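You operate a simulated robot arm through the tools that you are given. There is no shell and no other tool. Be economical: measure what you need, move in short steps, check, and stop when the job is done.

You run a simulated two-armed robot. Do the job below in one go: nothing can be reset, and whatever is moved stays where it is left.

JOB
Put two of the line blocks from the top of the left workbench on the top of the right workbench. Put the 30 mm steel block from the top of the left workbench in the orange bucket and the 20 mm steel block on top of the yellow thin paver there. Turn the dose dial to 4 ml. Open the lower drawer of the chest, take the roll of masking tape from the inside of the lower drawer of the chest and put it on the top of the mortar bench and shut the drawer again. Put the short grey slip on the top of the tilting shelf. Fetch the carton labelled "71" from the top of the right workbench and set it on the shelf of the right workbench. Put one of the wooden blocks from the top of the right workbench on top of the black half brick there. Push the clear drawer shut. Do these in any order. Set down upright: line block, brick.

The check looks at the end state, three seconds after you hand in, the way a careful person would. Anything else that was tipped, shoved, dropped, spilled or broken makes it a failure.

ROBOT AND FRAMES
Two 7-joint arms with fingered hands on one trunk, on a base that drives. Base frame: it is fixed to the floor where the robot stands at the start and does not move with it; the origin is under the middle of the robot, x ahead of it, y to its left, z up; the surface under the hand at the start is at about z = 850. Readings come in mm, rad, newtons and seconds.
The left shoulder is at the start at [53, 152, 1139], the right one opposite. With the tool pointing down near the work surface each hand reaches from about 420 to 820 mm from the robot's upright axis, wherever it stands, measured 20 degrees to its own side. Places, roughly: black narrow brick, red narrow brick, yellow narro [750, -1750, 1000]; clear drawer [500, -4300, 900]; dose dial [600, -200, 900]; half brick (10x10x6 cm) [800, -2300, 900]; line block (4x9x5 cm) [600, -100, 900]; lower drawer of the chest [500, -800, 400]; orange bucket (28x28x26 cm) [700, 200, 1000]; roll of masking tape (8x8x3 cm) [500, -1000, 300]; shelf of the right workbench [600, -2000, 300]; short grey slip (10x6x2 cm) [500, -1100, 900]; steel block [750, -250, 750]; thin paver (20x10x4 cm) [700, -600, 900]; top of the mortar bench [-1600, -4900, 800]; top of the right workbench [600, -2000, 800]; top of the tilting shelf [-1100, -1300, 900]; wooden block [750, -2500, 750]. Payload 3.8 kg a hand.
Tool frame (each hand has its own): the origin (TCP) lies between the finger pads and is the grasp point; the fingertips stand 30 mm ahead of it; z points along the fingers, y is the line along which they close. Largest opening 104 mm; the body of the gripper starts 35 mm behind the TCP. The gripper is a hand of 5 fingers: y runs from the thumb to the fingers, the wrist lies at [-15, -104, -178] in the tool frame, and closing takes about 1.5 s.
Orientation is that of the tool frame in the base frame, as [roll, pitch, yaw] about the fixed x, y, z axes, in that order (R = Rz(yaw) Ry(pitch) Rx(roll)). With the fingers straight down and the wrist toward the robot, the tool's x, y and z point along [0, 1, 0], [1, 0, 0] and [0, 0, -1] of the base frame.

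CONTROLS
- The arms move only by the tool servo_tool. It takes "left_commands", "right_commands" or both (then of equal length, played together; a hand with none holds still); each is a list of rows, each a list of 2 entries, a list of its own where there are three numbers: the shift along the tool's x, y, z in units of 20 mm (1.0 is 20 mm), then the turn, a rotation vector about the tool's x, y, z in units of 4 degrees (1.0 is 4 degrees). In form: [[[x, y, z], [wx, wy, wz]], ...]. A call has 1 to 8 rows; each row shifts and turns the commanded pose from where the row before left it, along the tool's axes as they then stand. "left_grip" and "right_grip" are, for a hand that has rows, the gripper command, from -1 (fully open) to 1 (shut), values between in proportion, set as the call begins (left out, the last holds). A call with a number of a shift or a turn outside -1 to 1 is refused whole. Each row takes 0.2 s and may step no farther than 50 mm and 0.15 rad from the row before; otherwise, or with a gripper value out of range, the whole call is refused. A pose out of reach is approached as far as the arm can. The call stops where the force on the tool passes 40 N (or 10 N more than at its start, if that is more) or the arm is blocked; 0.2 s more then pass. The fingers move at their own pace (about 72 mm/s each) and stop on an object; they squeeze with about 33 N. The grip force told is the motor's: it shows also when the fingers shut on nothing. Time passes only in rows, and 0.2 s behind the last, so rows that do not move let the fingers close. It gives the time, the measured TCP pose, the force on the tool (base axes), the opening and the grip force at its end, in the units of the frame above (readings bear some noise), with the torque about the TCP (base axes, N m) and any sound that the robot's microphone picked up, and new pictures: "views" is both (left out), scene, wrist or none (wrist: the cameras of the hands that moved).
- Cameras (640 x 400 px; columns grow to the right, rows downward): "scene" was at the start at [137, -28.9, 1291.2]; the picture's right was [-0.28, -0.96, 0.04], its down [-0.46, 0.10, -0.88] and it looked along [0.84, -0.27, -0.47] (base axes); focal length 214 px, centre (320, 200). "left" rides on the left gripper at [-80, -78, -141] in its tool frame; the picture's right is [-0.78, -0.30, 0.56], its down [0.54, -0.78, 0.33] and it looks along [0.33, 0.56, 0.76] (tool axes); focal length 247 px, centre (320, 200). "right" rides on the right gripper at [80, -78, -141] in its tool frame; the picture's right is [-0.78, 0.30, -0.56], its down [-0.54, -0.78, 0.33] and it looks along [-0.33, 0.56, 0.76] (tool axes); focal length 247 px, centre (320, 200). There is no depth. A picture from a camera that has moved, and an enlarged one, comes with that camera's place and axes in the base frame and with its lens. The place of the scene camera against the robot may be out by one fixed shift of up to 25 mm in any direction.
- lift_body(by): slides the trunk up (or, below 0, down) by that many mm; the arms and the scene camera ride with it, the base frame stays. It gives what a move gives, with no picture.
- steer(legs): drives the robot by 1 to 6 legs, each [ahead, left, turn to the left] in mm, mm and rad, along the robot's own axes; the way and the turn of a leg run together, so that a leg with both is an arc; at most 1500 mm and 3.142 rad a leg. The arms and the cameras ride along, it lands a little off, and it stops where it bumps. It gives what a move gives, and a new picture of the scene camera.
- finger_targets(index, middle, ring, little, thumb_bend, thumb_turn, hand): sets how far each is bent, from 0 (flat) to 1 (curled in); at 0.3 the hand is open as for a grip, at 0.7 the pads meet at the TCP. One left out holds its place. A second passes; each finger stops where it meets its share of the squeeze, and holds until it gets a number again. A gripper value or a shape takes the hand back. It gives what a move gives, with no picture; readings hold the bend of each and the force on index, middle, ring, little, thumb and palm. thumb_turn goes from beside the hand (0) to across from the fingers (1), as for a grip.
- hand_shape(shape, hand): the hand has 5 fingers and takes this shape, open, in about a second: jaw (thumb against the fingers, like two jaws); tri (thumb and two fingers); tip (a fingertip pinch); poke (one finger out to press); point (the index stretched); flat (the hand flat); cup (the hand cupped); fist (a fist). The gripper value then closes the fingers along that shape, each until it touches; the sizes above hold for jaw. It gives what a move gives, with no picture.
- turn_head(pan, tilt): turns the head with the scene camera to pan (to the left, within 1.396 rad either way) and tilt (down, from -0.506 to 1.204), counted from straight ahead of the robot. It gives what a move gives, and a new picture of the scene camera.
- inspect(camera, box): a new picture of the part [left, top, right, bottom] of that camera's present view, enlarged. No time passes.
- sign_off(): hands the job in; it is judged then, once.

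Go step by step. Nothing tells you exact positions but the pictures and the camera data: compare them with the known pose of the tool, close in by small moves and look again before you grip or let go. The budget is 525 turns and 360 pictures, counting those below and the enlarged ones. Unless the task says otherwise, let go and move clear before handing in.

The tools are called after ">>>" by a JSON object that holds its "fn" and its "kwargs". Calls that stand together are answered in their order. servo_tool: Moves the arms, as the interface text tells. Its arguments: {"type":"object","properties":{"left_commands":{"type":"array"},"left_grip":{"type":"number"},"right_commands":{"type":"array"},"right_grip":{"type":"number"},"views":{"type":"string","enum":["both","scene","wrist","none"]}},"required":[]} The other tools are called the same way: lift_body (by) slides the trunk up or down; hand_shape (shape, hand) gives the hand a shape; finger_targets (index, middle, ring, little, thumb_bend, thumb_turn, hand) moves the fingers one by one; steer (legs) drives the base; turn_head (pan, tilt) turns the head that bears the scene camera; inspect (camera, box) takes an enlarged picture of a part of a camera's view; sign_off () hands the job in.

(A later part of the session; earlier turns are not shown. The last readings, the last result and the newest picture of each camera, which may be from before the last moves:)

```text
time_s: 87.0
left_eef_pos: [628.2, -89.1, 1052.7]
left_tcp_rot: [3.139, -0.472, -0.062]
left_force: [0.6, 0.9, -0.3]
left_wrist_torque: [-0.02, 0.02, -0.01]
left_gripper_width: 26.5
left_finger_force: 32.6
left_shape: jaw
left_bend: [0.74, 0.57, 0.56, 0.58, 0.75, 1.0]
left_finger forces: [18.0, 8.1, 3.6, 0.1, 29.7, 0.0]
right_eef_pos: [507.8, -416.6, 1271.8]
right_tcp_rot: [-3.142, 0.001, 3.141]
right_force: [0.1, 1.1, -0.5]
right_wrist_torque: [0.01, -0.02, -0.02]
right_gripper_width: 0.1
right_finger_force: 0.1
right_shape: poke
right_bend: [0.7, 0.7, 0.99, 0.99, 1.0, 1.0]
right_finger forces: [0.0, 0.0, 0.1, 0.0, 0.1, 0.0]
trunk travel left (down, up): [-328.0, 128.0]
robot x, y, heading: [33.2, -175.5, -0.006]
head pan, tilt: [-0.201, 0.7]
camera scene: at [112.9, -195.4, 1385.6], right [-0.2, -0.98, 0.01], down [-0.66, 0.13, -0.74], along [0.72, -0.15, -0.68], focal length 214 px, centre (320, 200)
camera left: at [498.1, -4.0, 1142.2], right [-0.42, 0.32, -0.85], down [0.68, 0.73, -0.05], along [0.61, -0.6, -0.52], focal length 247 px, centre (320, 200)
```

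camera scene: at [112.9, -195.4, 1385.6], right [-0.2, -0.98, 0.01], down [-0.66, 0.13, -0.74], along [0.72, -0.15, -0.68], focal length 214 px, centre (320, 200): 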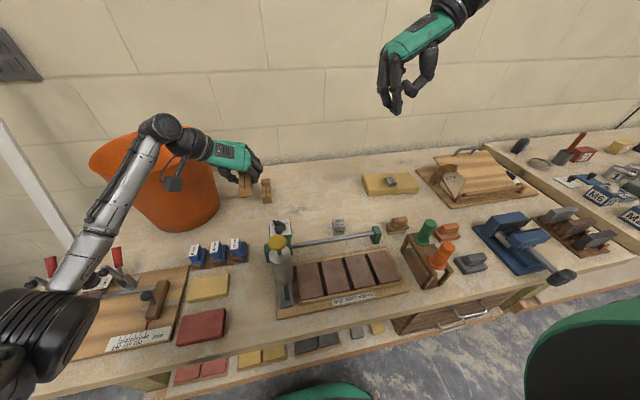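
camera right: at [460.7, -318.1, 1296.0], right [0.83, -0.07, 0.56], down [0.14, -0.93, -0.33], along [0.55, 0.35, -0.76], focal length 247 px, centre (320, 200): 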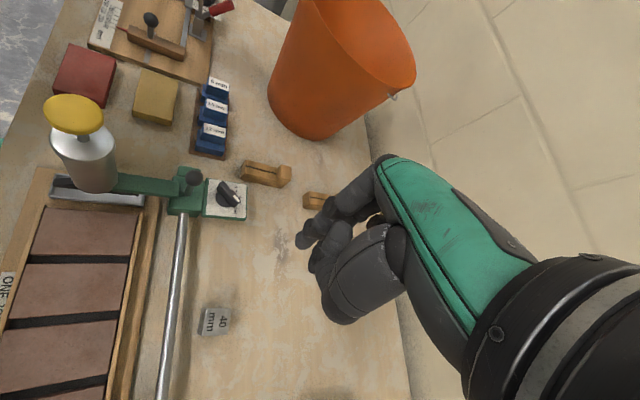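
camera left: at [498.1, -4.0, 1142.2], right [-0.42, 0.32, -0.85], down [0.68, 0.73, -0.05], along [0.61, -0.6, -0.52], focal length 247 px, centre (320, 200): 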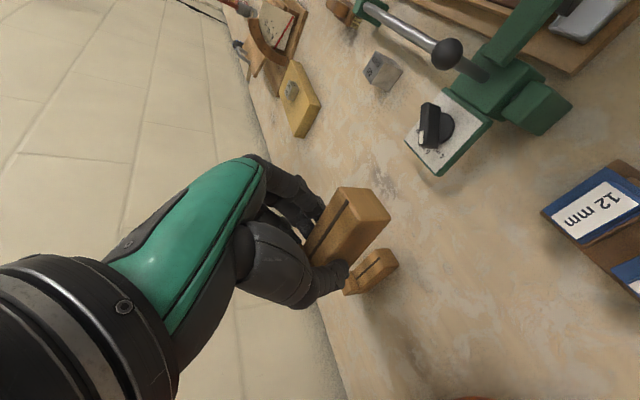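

>>> {"fn": "inspect", "kwargs": {"camera": "left", "box": [390, 80, 510, 180]}}

>>> {"fn": "turn_head", "kwargs": {"pan": -0.9, "tilt": 0.35}}

```text
4.00 times, centred on (450, 130) of left
camera zoom: at [498.1, -4.0, 1142.2], right [-0.42, 0.32, -0.85], down [0.68, 0.73, -0.05], along [0.61, -0.6, -0.52], focal length 988 px, centre (-200, 480)
```

zoom: 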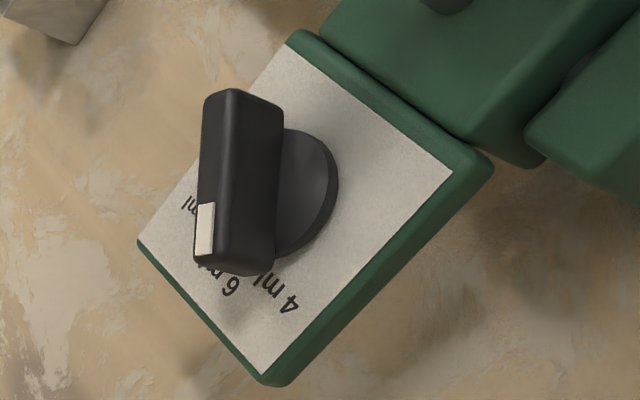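

```text
time_s: 88.1
left_eef_pos: [628.3, -90.2, 1051.7]
left_tcp_rot: [3.141, -0.472, -0.064]
left_force: [0.3, -0.1, -0.3]
left_wrist_torque: [0.05, 0.02, -0.03]
left_gripper_width: 26.8
left_finger_force: 32.8
left_shape: jaw
left_bend: [0.74, 0.57, 0.56, 0.58, 0.75, 1.0]
left_finger forces: [18.0, 8.1, 3.5, 0.0, 29.6, 0.1]
right_eef_pos: [508.3, -416.7, 1272.7]
right_tcp_rot: [-3.139, 0.001, 3.14]
right_force: [-1.1, 0.4, -0.2]
right_wrist_torque: [0.0, 0.01, 0.02]
right_gripper_width: 0.1
right_finger_force: 0.0
right_shape: poke
right_bend: [0.7, 0.7, 0.99, 0.99, 1.0, 1.0]
right_finger forces: [0.0, 0.0, 0.0, 0.0, 0.0, 0.1]
trunk travel left (down, up): [-328.0, 128.0]
robot x, y, heading: [32.4, -175.8, -0.002]
head pan, tilt: [-0.901, 0.351]
camera scene: at [89.0, -251.3, 1418.1], right [-0.78, -0.62, 0.04], down [-0.26, 0.27, -0.93], along [0.57, -0.74, -0.37], focal length 214 px, centre (320, 200)
```

scene: 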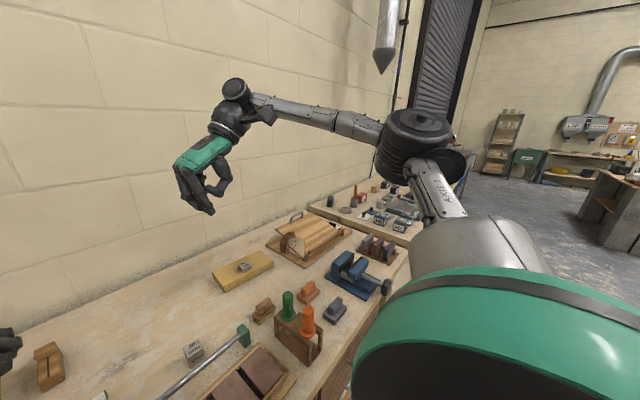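

The dial reads 45°, which is good. Now I'll back off a little and drive to the right workbench with the line block.

>>> {"fn": "steer", "kwargs": {"legs": [[-120, 0, 0], [0, -1400, 0], [0, -380, 0]]}}

>>> {"fn": "turn_head", "kwargs": {"pan": 0.0, "tilt": 0.6}}

```text
time_s: 97.9
left_eef_pos: [501.7, -1879.0, 1052.0]
left_tcp_rot: [3.137, -0.474, -0.065]
left_force: [-0.3, 0.0, -0.4]
left_wrist_torque: [0.0, 0.0, -0.03]
left_gripper_width: 27.0
left_finger_force: 32.7
left_shape: jaw
left_bend: [0.74, 0.57, 0.57, 0.58, 0.75, 1.0]
left_finger forces: [18.0, 8.1, 3.6, 0.0, 29.8, 0.1]
right_eef_pos: [380.3, -2205.6, 1271.6]
right_tcp_rot: [-3.14, 0.001, 3.136]
right_force: [-0.1, 0.6, 0.8]
right_wrist_torque: [-0.02, 0.0, 0.03]
right_gripper_width: 0.1
right_finger_force: 0.1
right_shape: poke
right_bend: [0.7, 0.7, 0.99, 0.99, 1.0, 1.0]
right_finger forces: [0.0, 0.0, 0.0, 0.1, 0.1, 0.0]
trunk travel left (down, up): [-328.0, 128.0]
robot x, y, heading: [-95.0, -1966.4, -0.005]
head pan, tilt: [-0.901, 0.351]
camera scene: at [-38.0, -2040.0, 1418.2], right [-0.79, -0.62, 0.04], down [-0.25, 0.27, -0.93], along [0.56, -0.74, -0.37], focal length 214 px, centre (320, 200)
```

scene: 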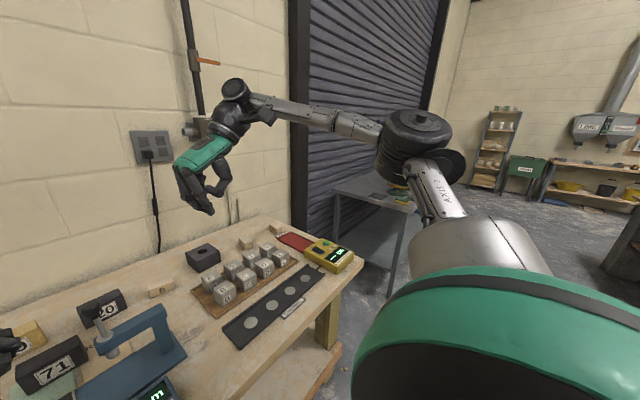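

```text
time_s: 99.1
left_eef_pos: [501.9, -1879.8, 1052.5]
left_tcp_rot: [3.139, -0.474, -0.066]
left_force: [0.5, 0.7, -1.1]
left_wrist_torque: [0.01, 0.0, 0.05]
left_gripper_width: 26.7
left_finger_force: 33.4
left_shape: jaw
left_bend: [0.74, 0.57, 0.57, 0.58, 0.75, 1.0]
left_finger forces: [18.0, 8.2, 3.6, 0.0, 29.7, 0.0]
right_eef_pos: [380.8, -2206.5, 1271.8]
right_tcp_rot: [-3.14, 0.0, 3.138]
right_force: [-1.0, -0.1, -0.6]
right_wrist_torque: [0.0, 0.02, 0.04]
right_gripper_width: 0.0
right_finger_force: 0.0
right_shape: poke
right_bend: [0.7, 0.7, 0.99, 0.99, 1.0, 1.0]
right_finger forces: [0.1, 0.1, 0.0, 0.0, 0.0, 0.1]
trunk travel left (down, up): [-328.0, 128.0]
robot x, y, heading: [-95.2, -1965.4, -0.01]
head pan, tilt: [0.0, 0.6]
camera scene: at [-8.1, -1968.3, 1394.0], right [-0.01, -1.0, 0.0], down [-0.6, 0.0, -0.8], along [0.8, 0.0, -0.6], focal length 214 px, centre (320, 200)
```

scene: 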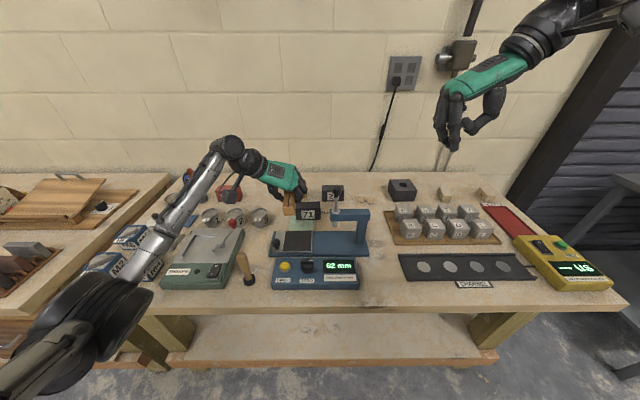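

I'm at the right workbench. I'll zoom in to identify the carton 71, the wooden blocks, the black half brick and free space.

>>> {"fn": "inspect", "kwargs": {"camera": "scene", "box": [260, 160, 420, 300]}}

>>> {"fn": "inspect", "kwargs": {"camera": "scene", "box": [370, 160, 530, 290]}}

```text
2.86 times, centred on (340, 230) of scene
camera zoom: at [-8.1, -1968.3, 1394.0], right [-0.01, -1.0, 0.0], down [-0.6, 0.0, -0.8], along [0.8, 0.0, -0.6], focal length 613 px, centre (263, 114)
```

zoom: 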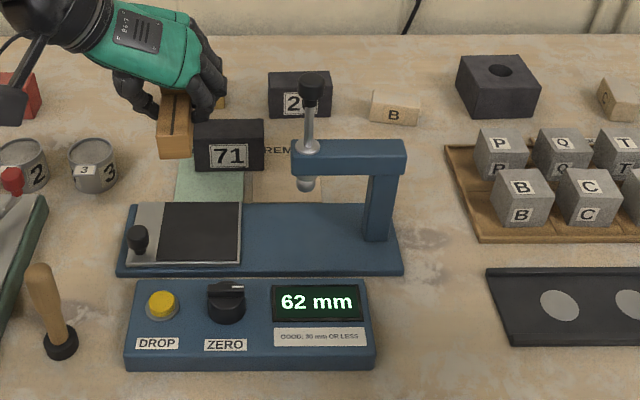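

```text
3.08 times, centred on (450, 225) of scene
camera zoom: at [-8.1, -1968.3, 1394.0], right [-0.01, -1.0, 0.0], down [-0.6, 0.0, -0.8], along [0.8, 0.0, -0.6], focal length 660 px, centre (-80, 123)
```

zoom: 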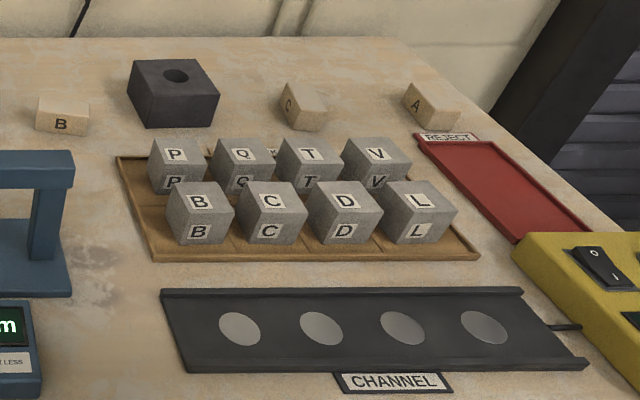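

Free spot for the line block: around (395,-2150), right of the tester and left of the CHANNEL plate. I'll raise the hand, back off, and sidestep.

>>> {"fn": "servo_tool", "kwargs": {"left_commands": [[[0.454, 0, -0.891], [0, 0, 0]], [[0.454, 0, -0.891], [0, 0, 0]], [[0.454, 0, -0.891], [0, 0, 0]], [[0.454, 0, -0.891], [0, 0, 0]], [[0.454, 0, -0.891], [0, 0, 0]], [[0.454, 0, -0.891], [0, 0, 0]]], "views": "none"}}

>>> {"fn": "steer", "kwargs": {"legs": [[-110, 0, 0], [0, -268, 0.008]]}}

>>> {"fn": "servo_tool", "kwargs": {"left_commands": [[[-0.454, 0, 0.891], [0, 0, 0]], [[-0.454, 0, 0.891], [0, 0, 0]], [[-0.454, 0, 0.891], [0, 0, 0]], [[-0.454, 0, 0.891], [0, 0, 0]], [[-0.454, 0, 0.891], [0, 0, 0]], [[-0.454, 0, 0.891], [0, 0, 0]], [[-0.454, 0, 0.891], [0, 0, 0]], [[-0.454, 0, 0.891], [0, 0, 0]]], "views": "both"}}

```text
time_s: 100.5
left_eef_pos: [502.6, -1880.5, 1172.5]
left_tcp_rot: [3.138, -0.474, -0.064]
left_force: [-0.4, -0.2, 0.0]
left_wrist_torque: [-0.02, -0.01, -0.01]
left_gripper_width: 26.8
left_finger_force: 32.9
left_shape: jaw
left_bend: [0.74, 0.57, 0.57, 0.58, 0.75, 1.0]
left_finger forces: [18.0, 8.0, 3.5, 0.1, 29.7, 0.0]
right_eef_pos: [380.7, -2207.9, 1269.9]
right_tcp_rot: [-3.139, 0.001, 3.138]
right_force: [-0.2, -0.4, 0.8]
right_wrist_torque: [0.0, -0.01, 0.0]
right_gripper_width: 0.0
right_finger_force: 0.0
right_shape: poke
right_bend: [0.7, 0.7, 0.99, 0.99, 1.0, 1.0]
right_finger forces: [0.0, 0.1, 0.2, 0.1, 0.1, 0.0]
trunk travel left (down, up): [-328.0, 128.0]
robot x, y, heading: [-96.0, -1970.5, -0.006]
head pan, tilt: [0.0, 0.6]
```

```text
time_s: 103.2
left_eef_pos: [389.2, -2139.8, 1172.3]
left_tcp_rot: [3.139, -0.473, -0.056]
left_force: [0.7, 0.7, 1.6]
left_wrist_torque: [-0.03, -0.01, 0.03]
left_gripper_width: 26.6
left_finger_force: 33.2
left_shape: jaw
left_bend: [0.74, 0.57, 0.57, 0.58, 0.75, 1.0]
left_finger forces: [18.0, 7.9, 3.7, 0.1, 29.7, 0.1]
right_eef_pos: [271.0, -2466.8, 1271.3]
right_tcp_rot: [-3.14, 0.001, -3.136]
right_force: [-0.1, 0.6, 0.5]
right_wrist_torque: [0.03, 0.01, -0.02]
right_gripper_width: 0.0
right_finger_force: 0.2
right_shape: poke
right_bend: [0.7, 0.7, 0.99, 0.99, 1.0, 1.0]
right_finger forces: [0.1, 0.0, 0.0, 0.0, 0.0, 0.0]
trunk travel left (down, up): [-328.0, 128.0]
robot x, y, heading: [-207.8, -2232.2, 0.005]
head pan, tilt: [0.0, 0.6]
camera scene: at [-119.8, -2231.9, 1394.0], right [0.0, -1.0, 0.0], down [-0.6, 0.0, -0.8], along [0.8, 0.0, -0.6], focal length 214 px, centre (320, 200)
```

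scene: 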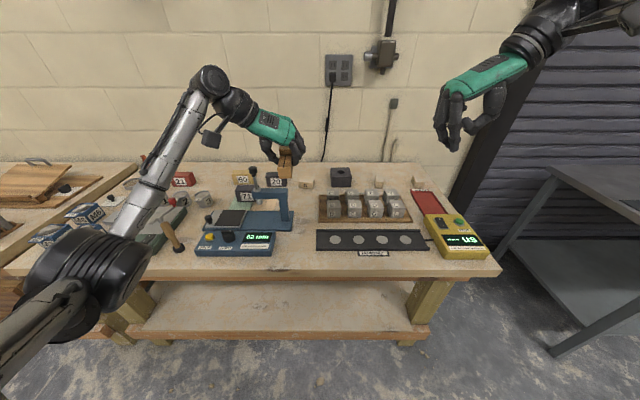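

```text
time_s: 105.0
left_eef_pos: [390.0, -2141.0, 1013.0]
left_tcp_rot: [3.14, -0.474, -0.057]
left_force: [0.2, 0.2, -0.8]
left_wrist_torque: [0.02, 0.02, 0.01]
left_gripper_width: 26.5
left_finger_force: 33.1
left_shape: jaw
left_bend: [0.74, 0.57, 0.57, 0.58, 0.75, 1.0]
left_finger forces: [18.0, 8.1, 3.7, 0.0, 29.8, 0.0]
right_eef_pos: [272.0, -2469.7, 1270.7]
right_tcp_rot: [-3.139, 0.0, -3.138]
right_force: [-0.4, -0.4, 0.1]
right_wrist_torque: [0.01, 0.01, -0.01]
right_gripper_width: 0.1
right_finger_force: 0.0
right_shape: poke
right_bend: [0.7, 0.7, 0.99, 0.99, 1.0, 1.0]
right_finger forces: [0.0, 0.1, 0.0, 0.1, 0.1, 0.0]
trunk travel left (down, up): [-328.0, 128.0]
robot x, y, heading: [-210.3, -2230.5, 0.003]
head pan, tilt: [0.0, 0.6]
camera scene: at [-119.3, -2233.3, 1394.0], right [0.0, -1.0, 0.0], down [-0.6, 0.0, -0.8], along [0.8, 0.0, -0.6], focal length 214 px, centre (320, 200)
camera left: at [258.7, -2057.2, 1101.9], right [-0.42, 0.32, -0.85], down [0.67, 0.74, -0.05], along [0.61, -0.59, -0.52], focal length 247 px, centre (320, 200)
```

scene: 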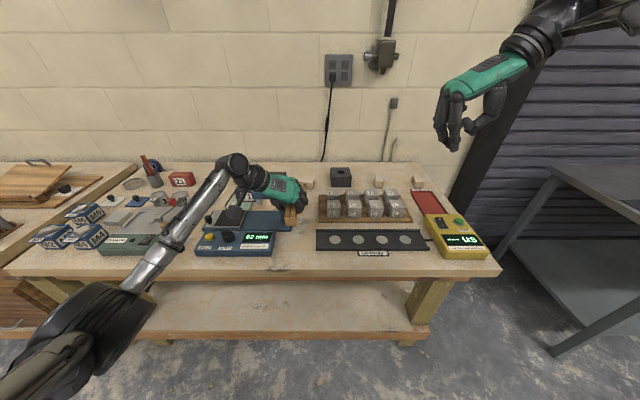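
left: 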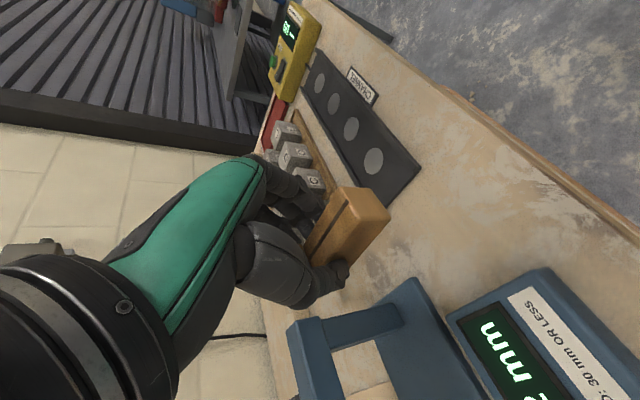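

>>> {"fn": "servo_tool", "kwargs": {"left_commands": [[[-0.454, 0.25, 0.891], [0, 0, 0]], [[-0.454, 0.2, 0.891], [0, 0, 0]], [[-0.454, 0, 0.891], [0, 0, 0]], [[-0.454, 0, 0.891], [0, 0, 0]], [[-0.454, 0, 0.891], [0, 0, 0]]], "views": "both"}}

```text
time_s: 106.2
left_eef_pos: [389.9, -2149.6, 912.0]
left_tcp_rot: [3.139, -0.473, -0.055]
left_force: [0.8, -0.2, -1.2]
left_wrist_torque: [-0.02, -0.03, 0.02]
left_gripper_width: 26.4
left_finger_force: 33.1
left_shape: jaw
left_bend: [0.74, 0.57, 0.57, 0.58, 0.75, 1.0]
left_finger forces: [18.1, 8.1, 3.6, 0.0, 29.7, 0.0]
right_eef_pos: [272.3, -2468.8, 1270.7]
right_tcp_rot: [-3.139, 0.0, -3.137]
right_force: [0.6, -0.2, -0.3]
right_wrist_torque: [-0.01, 0.01, 0.01]
right_gripper_width: 0.0
right_finger_force: 0.0
right_shape: poke
right_bend: [0.7, 0.7, 0.99, 0.99, 1.0, 1.0]
right_finger forces: [0.0, 0.0, 0.1, 0.0, 0.0, 0.0]
trunk travel left (down, up): [-328.0, 128.0]
robot x, y, heading: [-205.1, -2231.9, 0.006]
head pan, tilt: [0.0, 0.6]
camera scene: at [-119.2, -2233.6, 1394.0], right [0.0, -1.0, 0.0], down [-0.6, 0.0, -0.8], along [0.8, 0.0, -0.6], focal length 214 px, centre (320, 200)
camera left: at [258.4, -2066.3, 1001.9], right [-0.42, 0.32, -0.85], down [0.67, 0.74, -0.05], along [0.61, -0.59, -0.53], focal length 247 px, centre (320, 200)
```

scene: 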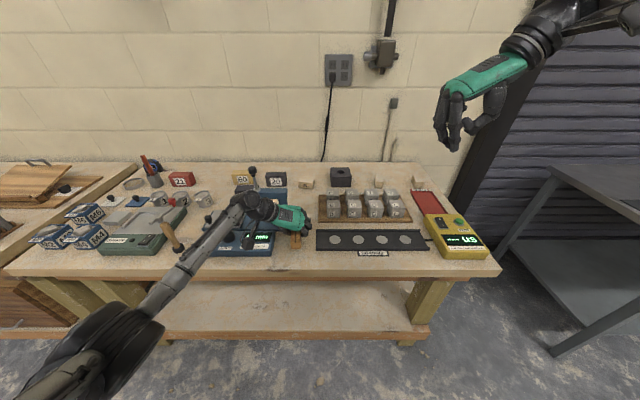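
left: 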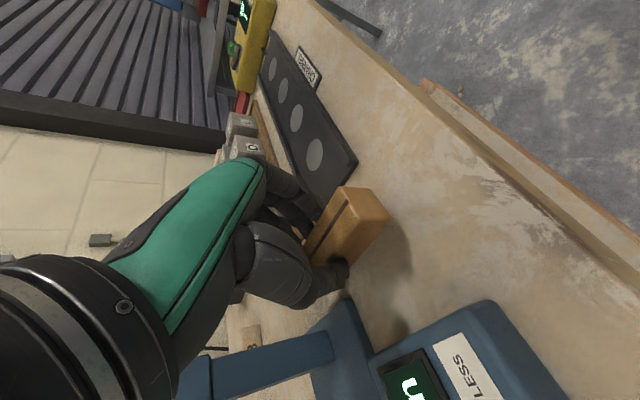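

>>> {"fn": "servo_tool", "kwargs": {"left_commands": [[[-0.227, 0, 0.445], [0, 0, 0]], [[-0.1, 0, 0.2], [0, 0, 0]], [[-0.1, 0, 0.2], [0, 0, 0]], [[0, 0, 0], [0, 0, 0]]], "views": "none"}}

```text
time_s: 107.2
left_eef_pos: [388.8, -2149.8, 893.2]
left_tcp_rot: [3.139, -0.472, -0.056]
left_force: [-0.2, -0.5, -1.4]
left_wrist_torque: [-0.02, -0.01, 0.02]
left_gripper_width: 26.7
left_finger_force: 32.8
left_shape: jaw
left_bend: [0.74, 0.57, 0.57, 0.58, 0.75, 1.0]
left_finger forces: [18.1, 8.1, 3.7, 0.0, 29.7, 0.1]
right_eef_pos: [271.9, -2469.5, 1272.1]
right_tcp_rot: [-3.14, 0.0, -3.137]
right_force: [-1.2, -0.1, 0.4]
right_wrist_torque: [-0.02, -0.02, 0.0]
right_gripper_width: 0.1
right_finger_force: 0.0
right_shape: poke
right_bend: [0.7, 0.7, 0.99, 0.99, 1.0, 1.0]
right_finger forces: [0.0, 0.0, 0.0, 0.0, 0.0, 0.0]
trunk travel left (down, up): [-328.0, 128.0]
robot x, y, heading: [-213.9, -2231.3, 0.01]
head pan, tilt: [0.0, 0.6]
```

>>> {"fn": "servo_tool", "kwargs": {"left_commands": [[[-0.07, 0, 0.13], [0, 0, 0]], [[-0.07, 0, 0.13], [0, 0, 0]], [[0, 0, 0], [0, 0, 0]]], "views": "none"}}

```text
time_s: 108.0
left_eef_pos: [389.9, -2151.1, 890.4]
left_tcp_rot: [3.137, -0.478, -0.056]
left_force: [0.0, -0.9, 14.4]
left_wrist_torque: [0.18, -0.15, 0.06]
left_gripper_width: 27.4
left_finger_force: 32.8
left_shape: jaw
left_bend: [0.74, 0.57, 0.56, 0.58, 0.75, 1.0]
left_finger forces: [18.8, 9.9, 4.8, 0.4, 34.2, 0.0]
right_eef_pos: [269.9, -2470.1, 1272.8]
right_tcp_rot: [-3.139, 0.002, -3.137]
right_force: [-0.4, 0.0, 0.3]
right_wrist_torque: [0.01, -0.01, 0.04]
right_gripper_width: 0.1
right_finger_force: 0.0
right_shape: poke
right_bend: [0.7, 0.7, 0.99, 0.99, 1.0, 1.0]
right_finger forces: [0.0, 0.0, 0.1, 0.0, 0.1, 0.1]
trunk travel left (down, up): [-328.0, 128.0]
robot x, y, heading: [-212.1, -2230.9, -0.0]
head pan, tilt: [0.0, 0.6]
```

Contact at 890. I'll open moderately and lift away.

>>> {"fn": "servo_tool", "kwargs": {"left_commands": [[[0.03, 0, -0.06], [0, 0, 0]], [[0, 0, 0], [0, 0, 0]], [[0, 0, 0], [0, 0, 0]], [[0, 0, 0], [0, 0, 0]], [[0, 0, 0], [0, 0, 0]]], "left_grip": -0.3, "views": "none"}}

>>> {"fn": "servo_tool", "kwargs": {"left_commands": [[[0.454, 0, -0.891], [0, 0, 0]], [[0.454, 0, -0.891], [0, 0, 0]], [[0.454, 0, -0.891], [0, 0, 0]], [[0.454, 0, -0.891], [0, 0, 0]], [[0.454, 0, -0.891], [0, 0, 0]], [[0.454, 0, -0.891], [0, 0, 0]], [[0.454, 0, -0.891], [0, 0, 0]], [[0.454, 0, -0.891], [0, 0, 0]]], "views": "both"}}

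```text
time_s: 109.2
left_eef_pos: [388.9, -2150.2, 888.7]
left_tcp_rot: [3.139, -0.472, -0.057]
left_force: [-0.4, 1.0, -0.5]
left_wrist_torque: [-0.03, -0.02, 0.01]
left_gripper_width: 67.3
left_finger_force: 0.2
left_shape: jaw
left_bend: [0.28, 0.39, 0.36, 0.36, 0.62, 1.0]
left_finger forces: [0.0, 0.0, 0.0, 0.1, 0.0, 0.0]
right_eef_pos: [271.3, -2469.7, 1270.2]
right_tcp_rot: [-3.14, 0.0, -3.137]
right_force: [-0.9, -0.8, 0.2]
right_wrist_torque: [0.02, 0.01, 0.02]
right_gripper_width: 0.0
right_finger_force: 0.0
right_shape: poke
right_bend: [0.7, 0.7, 0.99, 0.99, 1.0, 1.0]
right_finger forces: [0.1, 0.1, 0.1, 0.1, 0.1, 0.0]
trunk travel left (down, up): [-328.0, 128.0]
robot x, y, heading: [-206.4, -2232.4, 0.004]
head pan, tilt: [0.0, 0.6]
```

```text
time_s: 111.0
left_eef_pos: [390.6, -2150.5, 1049.2]
left_tcp_rot: [3.14, -0.473, -0.056]
left_force: [-0.2, -0.1, 0.5]
left_wrist_torque: [0.0, 0.01, 0.0]
left_gripper_width: 67.1
left_finger_force: 0.1
left_shape: jaw
left_bend: [0.28, 0.39, 0.36, 0.36, 0.62, 1.0]
left_finger forces: [0.0, 0.0, 0.0, 0.0, 0.0, 0.0]
right_eef_pos: [271.6, -2468.9, 1271.3]
right_tcp_rot: [-3.14, -0.001, -3.137]
right_force: [-0.6, -0.1, 0.3]
right_wrist_torque: [0.0, 0.01, -0.02]
right_gripper_width: 0.0
right_finger_force: 0.1
right_shape: poke
right_bend: [0.7, 0.7, 0.99, 0.99, 1.0, 1.0]
right_finger forces: [0.0, 0.0, 0.0, 0.0, 0.0, 0.0]
trunk travel left (down, up): [-328.0, 128.0]
robot x, y, heading: [-209.0, -2229.3, -0.001]
head pan, tilt: [0.0, 0.6]
camera scene: at [-119.7, -2233.7, 1394.0], right [0.0, -1.0, 0.0], down [-0.6, 0.0, -0.8], along [0.8, 0.0, -0.6], focal length 214 px, centre (320, 200)
camera left: at [258.3, -2066.0, 1139.1], right [-0.42, 0.32, -0.85], down [0.67, 0.74, -0.05], along [0.61, -0.59, -0.52], focal length 247 px, centre (320, 200)
```

scene: 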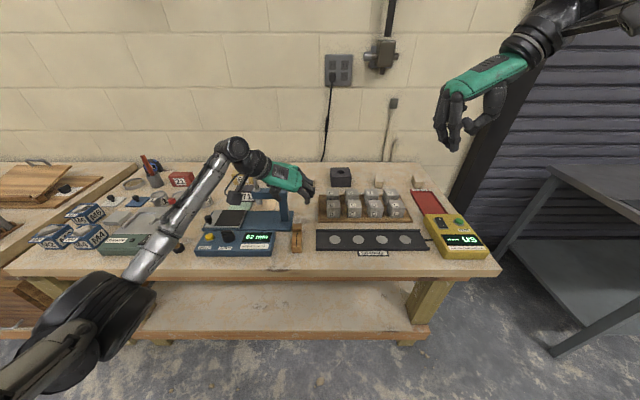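
left: 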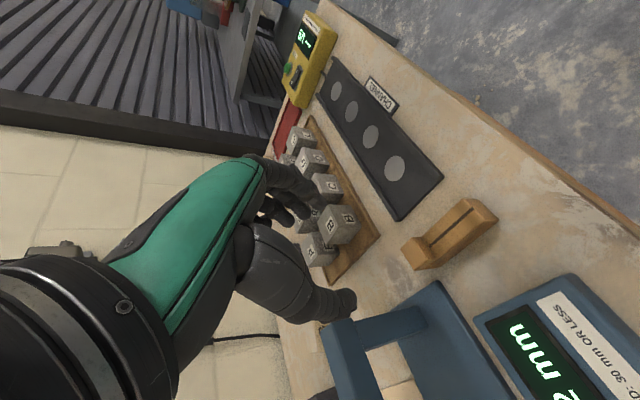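

Line block one is set down upright. Next is a wooden block onto the black half brick, so I'll restore the hands to jaws-down poses and raise the left arm before driving in.

>>> {"fn": "hand_shape", "kwargs": {"hand": "right", "shape": "jaw"}}

>>> {"fn": "servo_tool", "kwargs": {"left_commands": [[[0, 0, -0.5], [0, -0.96, 0]], [[0, 0, -0.5], [0, -0.96, 0]], [[0, 0, -0.5], [0, -0.96, 0]], [[0, 0, -0.5], [0, -0.96, 0]], [[0, 0, -0.5], [0, -0.96, 0]], [[0, 0, -0.5], [0, -0.96, 0]], [[0, 0, -0.5], [0, -0.96, 0]], [[0, 0, -1], [0, 0, 0]]], "right_commands": [[[0, 0, 0], [0, 0, 1]], [[0, 0, 0], [0, 0, 1]], [[0, 0, 0], [0, 0, 1]], [[0, 0, 0], [0, 0, 1]], [[0, 0, 0], [0, 0, 1]], [[0, 0, 0], [0, 0, 1]], [[0, 0, 0], [0, 0, 1]], [[0, 0, 0], [0, 0, 1]]], "views": "none"}}

>>> {"fn": "servo_tool", "kwargs": {"left_commands": [[[0, 0, -1], [0, 0, -1]], [[0, 0, -1], [0, 0, -1]], [[0, 0, -1], [0, 0, -1]], [[0, 0, -1], [0, 0, -1]], [[0, 0, -1], [0, 0, -1]], [[0, 0, -1], [0, 0, -1]], [[0, 0, -1], [0, 0, -1]], [[0, 0, -1], [0, 0, -1]]], "right_commands": [[[0, 0, 0], [0, 0, 1]], [[0, 0, 0], [0, 0, 1]], [[0, 0, 0], [0, 0, 1]], [[0, 0, 0], [0, 0, 1]], [[0, 0, 0], [0, 0, 1]], [[0, 0, 0], [0, 0, 1]], [[0, 0, 0], [0, 0, 1]], [[0, 0, 0], [0, 0, 1]]], "views": "none"}}

>>> {"fn": "servo_tool", "kwargs": {"left_commands": [[[0, 0, 0], [0, 0, -1]], [[0, 0, 0], [0, 0, -1]], [[0, 0, 0], [0, 0, -1]], [[0, 0, 0], [0, 0, -1]], [[0, 0, 0], [0, 0, -1]], [[0, 0, 0], [0, 0, -1]], [[0, 0, 0], [0, 0, -1]], [[0, 0, 0], [0, 0, -0.7]]], "right_commands": [[[0, 0, 0], [0, 0, 1]], [[0, 0, 0], [0, 0, 1]], [[0, 0, 0], [0, 0, 1]], [[0, 0, 0], [0, 0, 1]], [[0, 0, 0], [0, 0, 1]], [[0, 0, 0], [0, 0, 1]], [[0, 0, 0], [0, 0, 0.4]], [[0, 0, 0], [0, 0, 0]]], "views": "scene"}}

```text
time_s: 111.9
left_eef_pos: [390.0, -2150.1, 1049.0]
left_tcp_rot: [3.14, -0.473, -0.057]
left_force: [-0.2, -0.3, -0.8]
left_wrist_torque: [0.02, 0.03, -0.03]
left_gripper_width: 67.0
left_finger_force: 0.0
left_shape: jaw
left_bend: [0.28, 0.39, 0.36, 0.36, 0.62, 1.0]
left_finger forces: [0.0, 0.1, 0.1, 0.1, 0.1, 0.0]
right_eef_pos: [272.3, -2470.6, 1271.3]
right_tcp_rot: [-3.14, 0.001, -3.137]
right_force: [0.1, -0.8, 0.0]
right_wrist_torque: [-0.01, 0.02, 0.0]
right_gripper_width: 104.0
right_finger_force: 0.1
right_shape: jaw
right_bend: [0.3, 0.3, 0.3, 0.3, 0.3, 0.98]
right_finger forces: [0.1, 0.1, 0.1, 0.0, 0.0, 0.0]
trunk travel left (down, up): [-328.0, 128.0]
robot x, y, heading: [-207.7, -2232.8, 0.006]
head pan, tilt: [0.0, 0.6]
```

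```text
time_s: 113.7
left_eef_pos: [369.8, -2149.9, 1137.2]
left_tcp_rot: [3.139, -0.003, -0.058]
left_force: [0.6, -0.6, 0.1]
left_wrist_torque: [0.02, -0.03, 0.03]
left_gripper_width: 67.1
left_finger_force: 0.1
left_shape: jaw
left_bend: [0.28, 0.39, 0.36, 0.36, 0.62, 1.0]
left_finger forces: [0.0, 0.0, 0.0, 0.0, 0.0, 0.0]
right_eef_pos: [270.6, -2469.4, 1271.8]
right_tcp_rot: [3.14, 0.004, 2.586]
right_force: [-0.4, 0.0, 0.2]
right_wrist_torque: [0.02, 0.02, 0.0]
right_gripper_width: 103.7
right_finger_force: 0.1
right_shape: jaw
right_bend: [0.3, 0.3, 0.3, 0.3, 0.3, 0.98]
right_finger forces: [0.1, 0.1, 0.0, 0.0, 0.0, 0.1]
trunk travel left (down, up): [-328.0, 128.0]
robot x, y, heading: [-209.0, -2236.2, 0.002]
head pan, tilt: [0.0, 0.6]
```

```text
time_s: 115.5
left_eef_pos: [369.1, -2147.8, 1294.7]
left_tcp_rot: [3.139, -0.004, 0.504]
left_force: [-0.1, -0.4, 0.5]
left_wrist_torque: [0.01, -0.02, 0.01]
left_gripper_width: 67.2
left_finger_force: 0.1
left_shape: jaw
left_bend: [0.28, 0.39, 0.36, 0.36, 0.62, 1.0]
left_finger forces: [0.1, 0.0, 0.0, 0.0, 0.0, 0.0]
right_eef_pos: [269.8, -2469.7, 1273.3]
right_tcp_rot: [3.14, 0.001, 2.032]
right_force: [-0.2, 0.4, -0.4]
right_wrist_torque: [-0.01, -0.02, -0.01]
right_gripper_width: 103.8
right_finger_force: 0.1
right_shape: jaw
right_bend: [0.3, 0.3, 0.3, 0.3, 0.3, 0.98]
right_finger forces: [0.0, 0.0, 0.0, 0.0, 0.0, 0.0]
trunk travel left (down, up): [-328.0, 128.0]
robot x, y, heading: [-210.1, -2232.0, 0.006]
head pan, tilt: [0.0, 0.6]
```

```text
time_s: 117.3
left_eef_pos: [370.5, -2149.5, 1295.1]
left_tcp_rot: [3.138, 0.001, 1.04]
left_force: [0.4, -0.1, -0.7]
left_wrist_torque: [0.01, 0.02, -0.03]
left_gripper_width: 67.4
left_finger_force: 0.0
left_shape: jaw
left_bend: [0.28, 0.39, 0.36, 0.36, 0.62, 1.0]
left_finger forces: [0.0, 0.1, 0.0, 0.0, 0.1, 0.1]
right_eef_pos: [270.8, -2470.2, 1271.2]
right_tcp_rot: [-3.141, 0.001, 1.585]
right_force: [0.6, 0.6, -0.3]
right_wrist_torque: [-0.02, 0.01, 0.03]
right_gripper_width: 103.6
right_finger_force: 0.1
right_shape: jaw
right_bend: [0.3, 0.3, 0.3, 0.3, 0.3, 0.98]
right_finger forces: [0.0, 0.0, 0.1, 0.1, 0.0, 0.0]
trunk travel left (down, up): [-328.0, 128.0]
robot x, y, heading: [-209.3, -2230.8, 0.002]
head pan, tilt: [0.0, 0.6]
camera scene: at [-119.6, -2233.7, 1394.0], right [0.0, -1.0, 0.0], down [-0.6, 0.0, -0.8], along [0.8, 0.0, -0.6], focal length 214 px, centre (320, 200)
```

scene: 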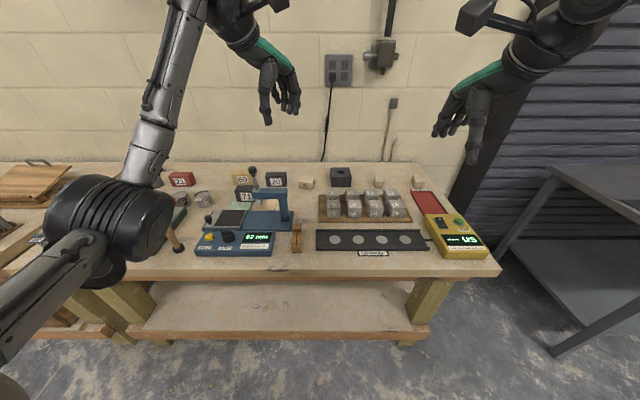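

>>> {"fn": "steer", "kwargs": {"legs": [[0, 150, 0], [230, 0, 0]]}}

>>> {"fn": "servo_tool", "kwargs": {"left_commands": [[[0, 0, 0], [0, 0, -1]], [[0, 0, 0], [0, 0, -1]], [[0, 0, 0], [0, 0, -1]], [[0, 0, 0], [0, 0, -1]], [[0, 0, 0], [0, 0, -1]], [[0, 0, 0], [0, 0, -1]], [[0, 0, 0], [0, 0, -1]], [[0, 0, 0], [0, 0, -0.6]]], "right_commands": [[[1, 0.7, 1], [0, 0, 0]], [[1, 0.7, 1], [0, 0, 0]], [[1, 0.7, 1], [0, 0, 0]], [[1, 0.7, 1], [0, 0, 0]], [[1, 0.7, 1], [0, 0, 0]], [[1, 0.7, 1], [0, 0, 0]], [[1, 0.7, 1], [0, 0, 0]], [[0, 0.7, 1], [0, 0, 0]]], "views": "both"}}

```text
time_s: 120.0
left_eef_pos: [595.2, -1998.9, 1296.9]
left_tcp_rot: [3.135, -0.001, 1.039]
left_force: [-0.6, 0.7, -0.4]
left_wrist_torque: [-0.01, -0.03, 0.02]
left_gripper_width: 67.1
left_finger_force: 0.2
left_shape: jaw
left_bend: [0.28, 0.39, 0.36, 0.36, 0.62, 1.0]
left_finger forces: [0.1, 0.1, 0.0, 0.1, 0.0, 0.0]
right_eef_pos: [497.5, -2318.1, 1272.9]
right_tcp_rot: [3.138, 0.002, 1.585]
right_force: [-1.1, -0.3, -1.5]
right_wrist_torque: [0.0, 0.0, 0.01]
right_gripper_width: 103.9
right_finger_force: 0.0
right_shape: jaw
right_bend: [0.3, 0.3, 0.3, 0.3, 0.3, 0.98]
right_finger forces: [0.1, 0.1, 0.0, 0.0, 0.1, 0.0]
trunk travel left (down, up): [-328.0, 128.0]
robot x, y, heading: [22.3, -2083.9, 0.007]
head pan, tilt: [0.0, 0.6]
camera scene: at [106.4, -2083.6, 1394.3], right [0.0, -1.0, 0.0], down [-0.6, 0.0, -0.8], along [0.8, 0.0, -0.6], focal length 214 px, centre (320, 200)
```

scene: 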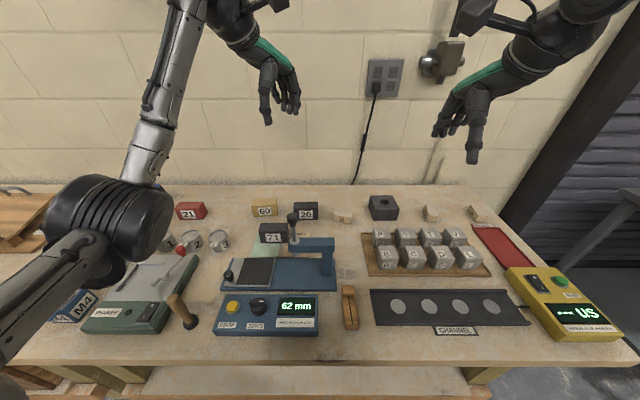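

```text
time_s: 121.8
left_eef_pos: [599.1, -1998.9, 1295.1]
left_tcp_rot: [3.138, -0.002, 1.571]
left_force: [0.2, 0.5, -0.1]
left_wrist_torque: [0.03, 0.04, 0.0]
left_gripper_width: 66.9
left_finger_force: 0.1
left_shape: jaw
left_bend: [0.28, 0.39, 0.36, 0.36, 0.62, 1.0]
left_finger forces: [0.0, 0.1, 0.0, 0.0, 0.0, 0.0]
right_eef_pos: [611.6, -2178.1, 1112.6]
right_tcp_rot: [3.141, 0.0, 1.582]
right_force: [-0.8, -0.3, 0.4]
right_wrist_torque: [0.02, 0.03, 0.03]
right_gripper_width: 104.0
right_finger_force: 0.1
right_shape: jaw
right_bend: [0.3, 0.3, 0.3, 0.3, 0.3, 0.98]
right_finger forces: [0.0, 0.0, 0.1, 0.1, 0.1, 0.0]
trunk travel left (down, up): [-328.0, 128.0]
robot x, y, heading: [19.6, -2079.9, 0.002]
head pan, tilt: [0.0, 0.6]
camera scene: at [109.6, -2084.1, 1393.9], right [0.0, -1.0, 0.0], down [-0.6, 0.0, -0.8], along [0.8, 0.0, -0.6], focal length 214 px, centre (320, 200)
camera right: at [531.7, -2099.3, 1253.4], right [0.3, -0.77, 0.56], down [-0.77, -0.54, -0.33], along [0.56, -0.33, -0.76], focal length 247 px, centre (320, 200)
camera left: at [520.3, -2079.9, 1437.2], right [-0.29, -0.78, -0.56], down [-0.78, 0.53, -0.34], along [0.56, 0.33, -0.76], focal length 247 px, centre (320, 200)
```

scene: 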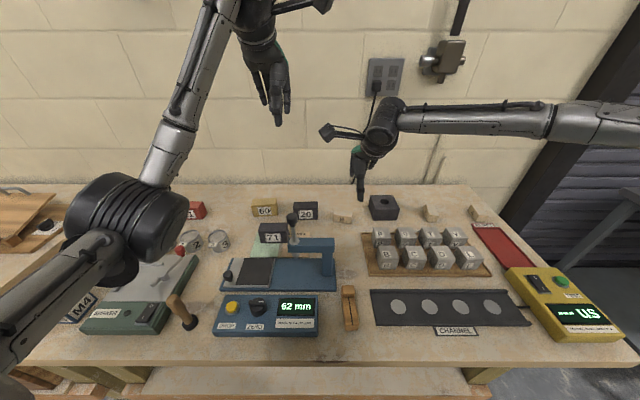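
right: 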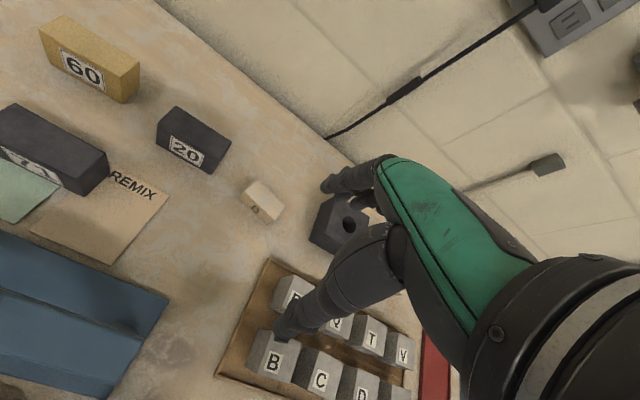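
left: 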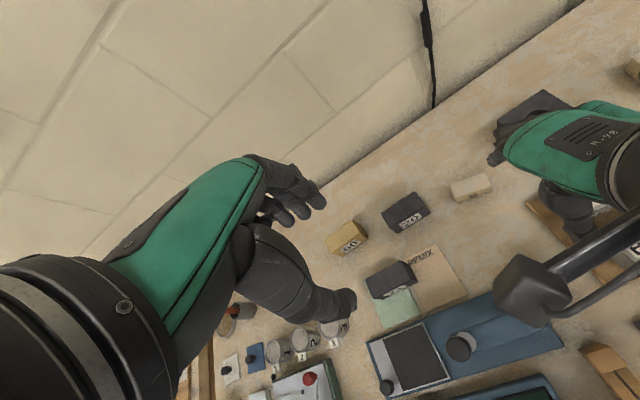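

>>> {"fn": "inspect", "kwargs": {"camera": "right", "box": [220, 160, 380, 260]}}

>>> {"fn": "inspect", "kwargs": {"camera": "left", "box": [320, 160, 500, 310]}}

```text
4.00 times, centred on (300, 210) of right
camera zoom: at [531.7, -2099.3, 1253.4], right [0.3, -0.77, 0.56], down [-0.77, -0.54, -0.33], along [0.56, -0.33, -0.76], focal length 988 px, centre (400, 160)
```

zoom: 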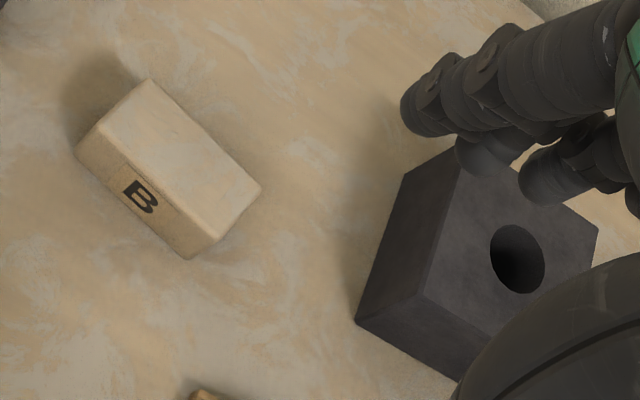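

```text
2.67 times, centred on (410, 235) of left
camera zoom: at [520.3, -2079.9, 1437.2], right [-0.29, -0.78, -0.56], down [-0.78, 0.53, -0.34], along [0.56, 0.33, -0.76], focal length 659 px, centre (80, 107)
```

zoom: 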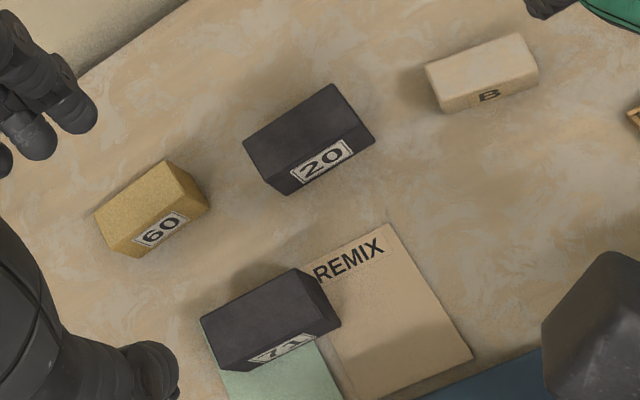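

Wooden block B is at (741,-2167), about 67×33, and the half brick is near (760,-2322). Straight-down reach is too short, so I'll use the side grip with a forward tilt for the right hand. First rotate, then tilt.

>>> {"fn": "servo_tool", "kwargs": {"right_commands": [[[0, -0.5, 0], [0, 0, -1]], [[0, -0.5, 0], [0, 0, -1]], [[0, -0.5, 0], [0, 0, -1]], [[0, -0.5, 0], [0, 0, -1]], [[0, 0, 0], [0, 0, -1]], [[0, 0, 0], [0, 0, -1]], [[0, 0, 0], [0, 0, -1]], [[0, 0, 0], [0, 0, -1]]], "right_grip": -1, "views": "none"}}

>>> {"fn": "servo_tool", "kwargs": {"right_commands": [[[0, 0, 0], [0, 0, -1]], [[0, 0, 0], [0, 0, -1]], [[0, 0, 0], [0, 0, -1]], [[0, 0, 0], [0, 0, -1]], [[0, 0, 0], [0, 0, -1]], [[0, 0, 0], [0, 0, -1]], [[0, 0, 0], [0, 0, -1]], [[0, 0, 0], [0, 0, -1]]], "views": "none"}}

>>> {"fn": "servo_tool", "kwargs": {"right_commands": [[[0, 0, 0], [0, 0, -1]], [[0, 0, 0], [0, 0, -1]], [[0, 0, 0], [0, 0, -1]], [[0, 0, 0], [0, 0, -0.75]], [[0, 0, 0], [0, -1, 0]], [[0, 0, 0], [0, -1, 0]], [[0, 0, 0], [0, -1, 0]], [[0, 0, 0], [0, -1, 0]]], "views": "none"}}

>>> {"fn": "servo_tool", "kwargs": {"right_commands": [[[0, 0, 0], [0, -1, 0]], [[0, 0, 0], [0, -1, 0]], [[0, 0, 0], [0, -1, 0]], [[0, 0, 0], [0, -1, 0]], [[0, 0, 0], [0, -1, 0]], [[0, 0, 0], [0, -1, 0]], [[0, 0, 0], [0, -1, 0]], [[0, 0, 0], [0, -1, 0]]], "views": "wrist"}}

```text
time_s: 123.6
left_eef_pos: [597.9, -1998.0, 1295.7]
left_tcp_rot: [3.137, 0.002, 1.571]
left_force: [-0.6, 0.4, 0.8]
left_wrist_torque: [0.0, -0.04, 0.02]
left_gripper_width: 67.4
left_finger_force: 0.0
left_shape: jaw
left_bend: [0.28, 0.39, 0.36, 0.36, 0.62, 1.0]
left_finger forces: [0.0, 0.0, 0.1, 0.0, 0.0, 0.1]
right_eef_pos: [569.9, -2181.7, 1111.9]
right_tcp_rot: [-3.142, 0.001, 2.145]
right_force: [-0.6, 0.0, 0.1]
right_wrist_torque: [0.01, 0.0, 0.05]
right_gripper_width: 103.8
right_finger_force: 0.1
right_shape: jaw
right_bend: [0.3, 0.3, 0.3, 0.3, 0.3, 0.98]
right_finger forces: [0.0, 0.1, 0.0, 0.0, 0.1, 0.1]
trunk travel left (down, up): [-328.0, 128.0]
robot x, y, heading: [22.4, -2080.2, 0.006]
head pan, tilt: [0.0, 0.6]
```

```text
time_s: 125.4
left_eef_pos: [599.4, -1997.7, 1295.6]
left_tcp_rot: [3.14, 0.002, 1.569]
left_force: [-0.6, 0.2, -0.4]
left_wrist_torque: [0.01, -0.02, -0.01]
left_gripper_width: 67.3
left_finger_force: 0.1
left_shape: jaw
left_bend: [0.28, 0.39, 0.36, 0.36, 0.62, 1.0]
left_finger forces: [0.0, 0.1, 0.0, 0.1, 0.1, 0.1]
right_eef_pos: [571.7, -2182.8, 1110.6]
right_tcp_rot: [-3.142, 0.001, 2.704]
right_force: [-0.2, -0.4, -0.5]
right_wrist_torque: [-0.02, 0.04, -0.01]
right_gripper_width: 103.8
right_finger_force: 0.0
right_shape: jaw
right_bend: [0.3, 0.3, 0.3, 0.3, 0.3, 0.98]
right_finger forces: [0.0, 0.0, 0.0, 0.0, 0.0, 0.0]
trunk travel left (down, up): [-328.0, 128.0]
robot x, y, heading: [20.9, -2079.4, 0.001]
head pan, tilt: [0.0, 0.6]
```

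```text
time_s: 127.2
left_eef_pos: [598.4, -1997.5, 1295.1]
left_tcp_rot: [3.136, 0.003, 1.569]
left_force: [0.3, 0.8, -0.2]
left_wrist_torque: [0.02, -0.02, 0.0]
left_gripper_width: 67.1
left_finger_force: 0.1
left_shape: jaw
left_bend: [0.28, 0.39, 0.36, 0.36, 0.62, 1.0]
left_finger forces: [0.0, 0.0, 0.0, 0.0, 0.1, 0.0]
right_eef_pos: [569.7, -2184.0, 1111.9]
right_tcp_rot: [-3.141, 0.283, 2.963]
right_force: [0.4, 0.5, -0.6]
right_wrist_torque: [0.05, -0.05, -0.01]
right_gripper_width: 104.0
right_finger_force: 0.1
right_shape: jaw
right_bend: [0.3, 0.3, 0.3, 0.3, 0.3, 0.98]
right_finger forces: [0.0, 0.0, 0.0, 0.1, 0.0, 0.0]
trunk travel left (down, up): [-328.0, 128.0]
robot x, y, heading: [23.4, -2081.2, 0.004]
head pan, tilt: [0.0, 0.6]
```

```text
time_s: 129.0
left_eef_pos: [597.7, -1998.6, 1295.4]
left_tcp_rot: [3.139, 0.003, 1.57]
left_force: [-0.8, -0.4, 0.6]
left_wrist_torque: [0.03, 0.01, -0.01]
left_gripper_width: 67.1
left_finger_force: 0.0
left_shape: jaw
left_bend: [0.28, 0.39, 0.36, 0.36, 0.62, 1.0]
left_finger forces: [0.0, 0.0, 0.0, 0.0, 0.0, 0.0]
right_eef_pos: [570.6, -2184.2, 1112.9]
right_tcp_rot: [3.139, 0.84, 2.96]
right_force: [-0.6, -0.3, 0.9]
right_wrist_torque: [-0.02, 0.03, -0.01]
right_gripper_width: 104.1
right_finger_force: 0.1
right_shape: jaw
right_bend: [0.3, 0.3, 0.3, 0.3, 0.3, 0.98]
right_finger forces: [0.0, 0.0, 0.0, 0.1, 0.0, 0.0]
trunk travel left (down, up): [-328.0, 128.0]
robot x, y, heading: [23.0, -2077.1, 0.002]
head pan, tilt: [0.0, 0.6]
camera right: at [399.9, -2231.6, 1147.2], right [0.16, 0.27, 0.95], down [0.46, -0.87, 0.18], along [0.88, 0.41, -0.26], focal length 247 px, centre (320, 200)
```

right: 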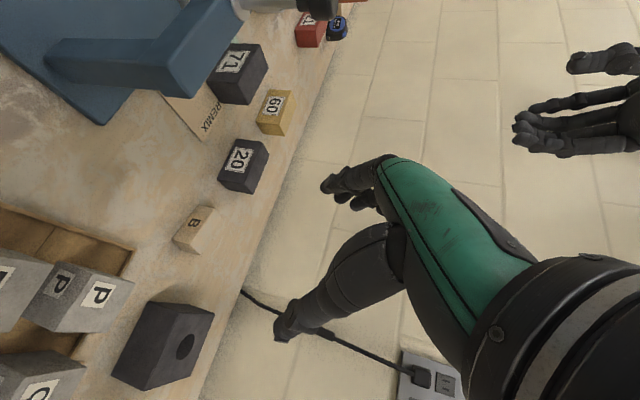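

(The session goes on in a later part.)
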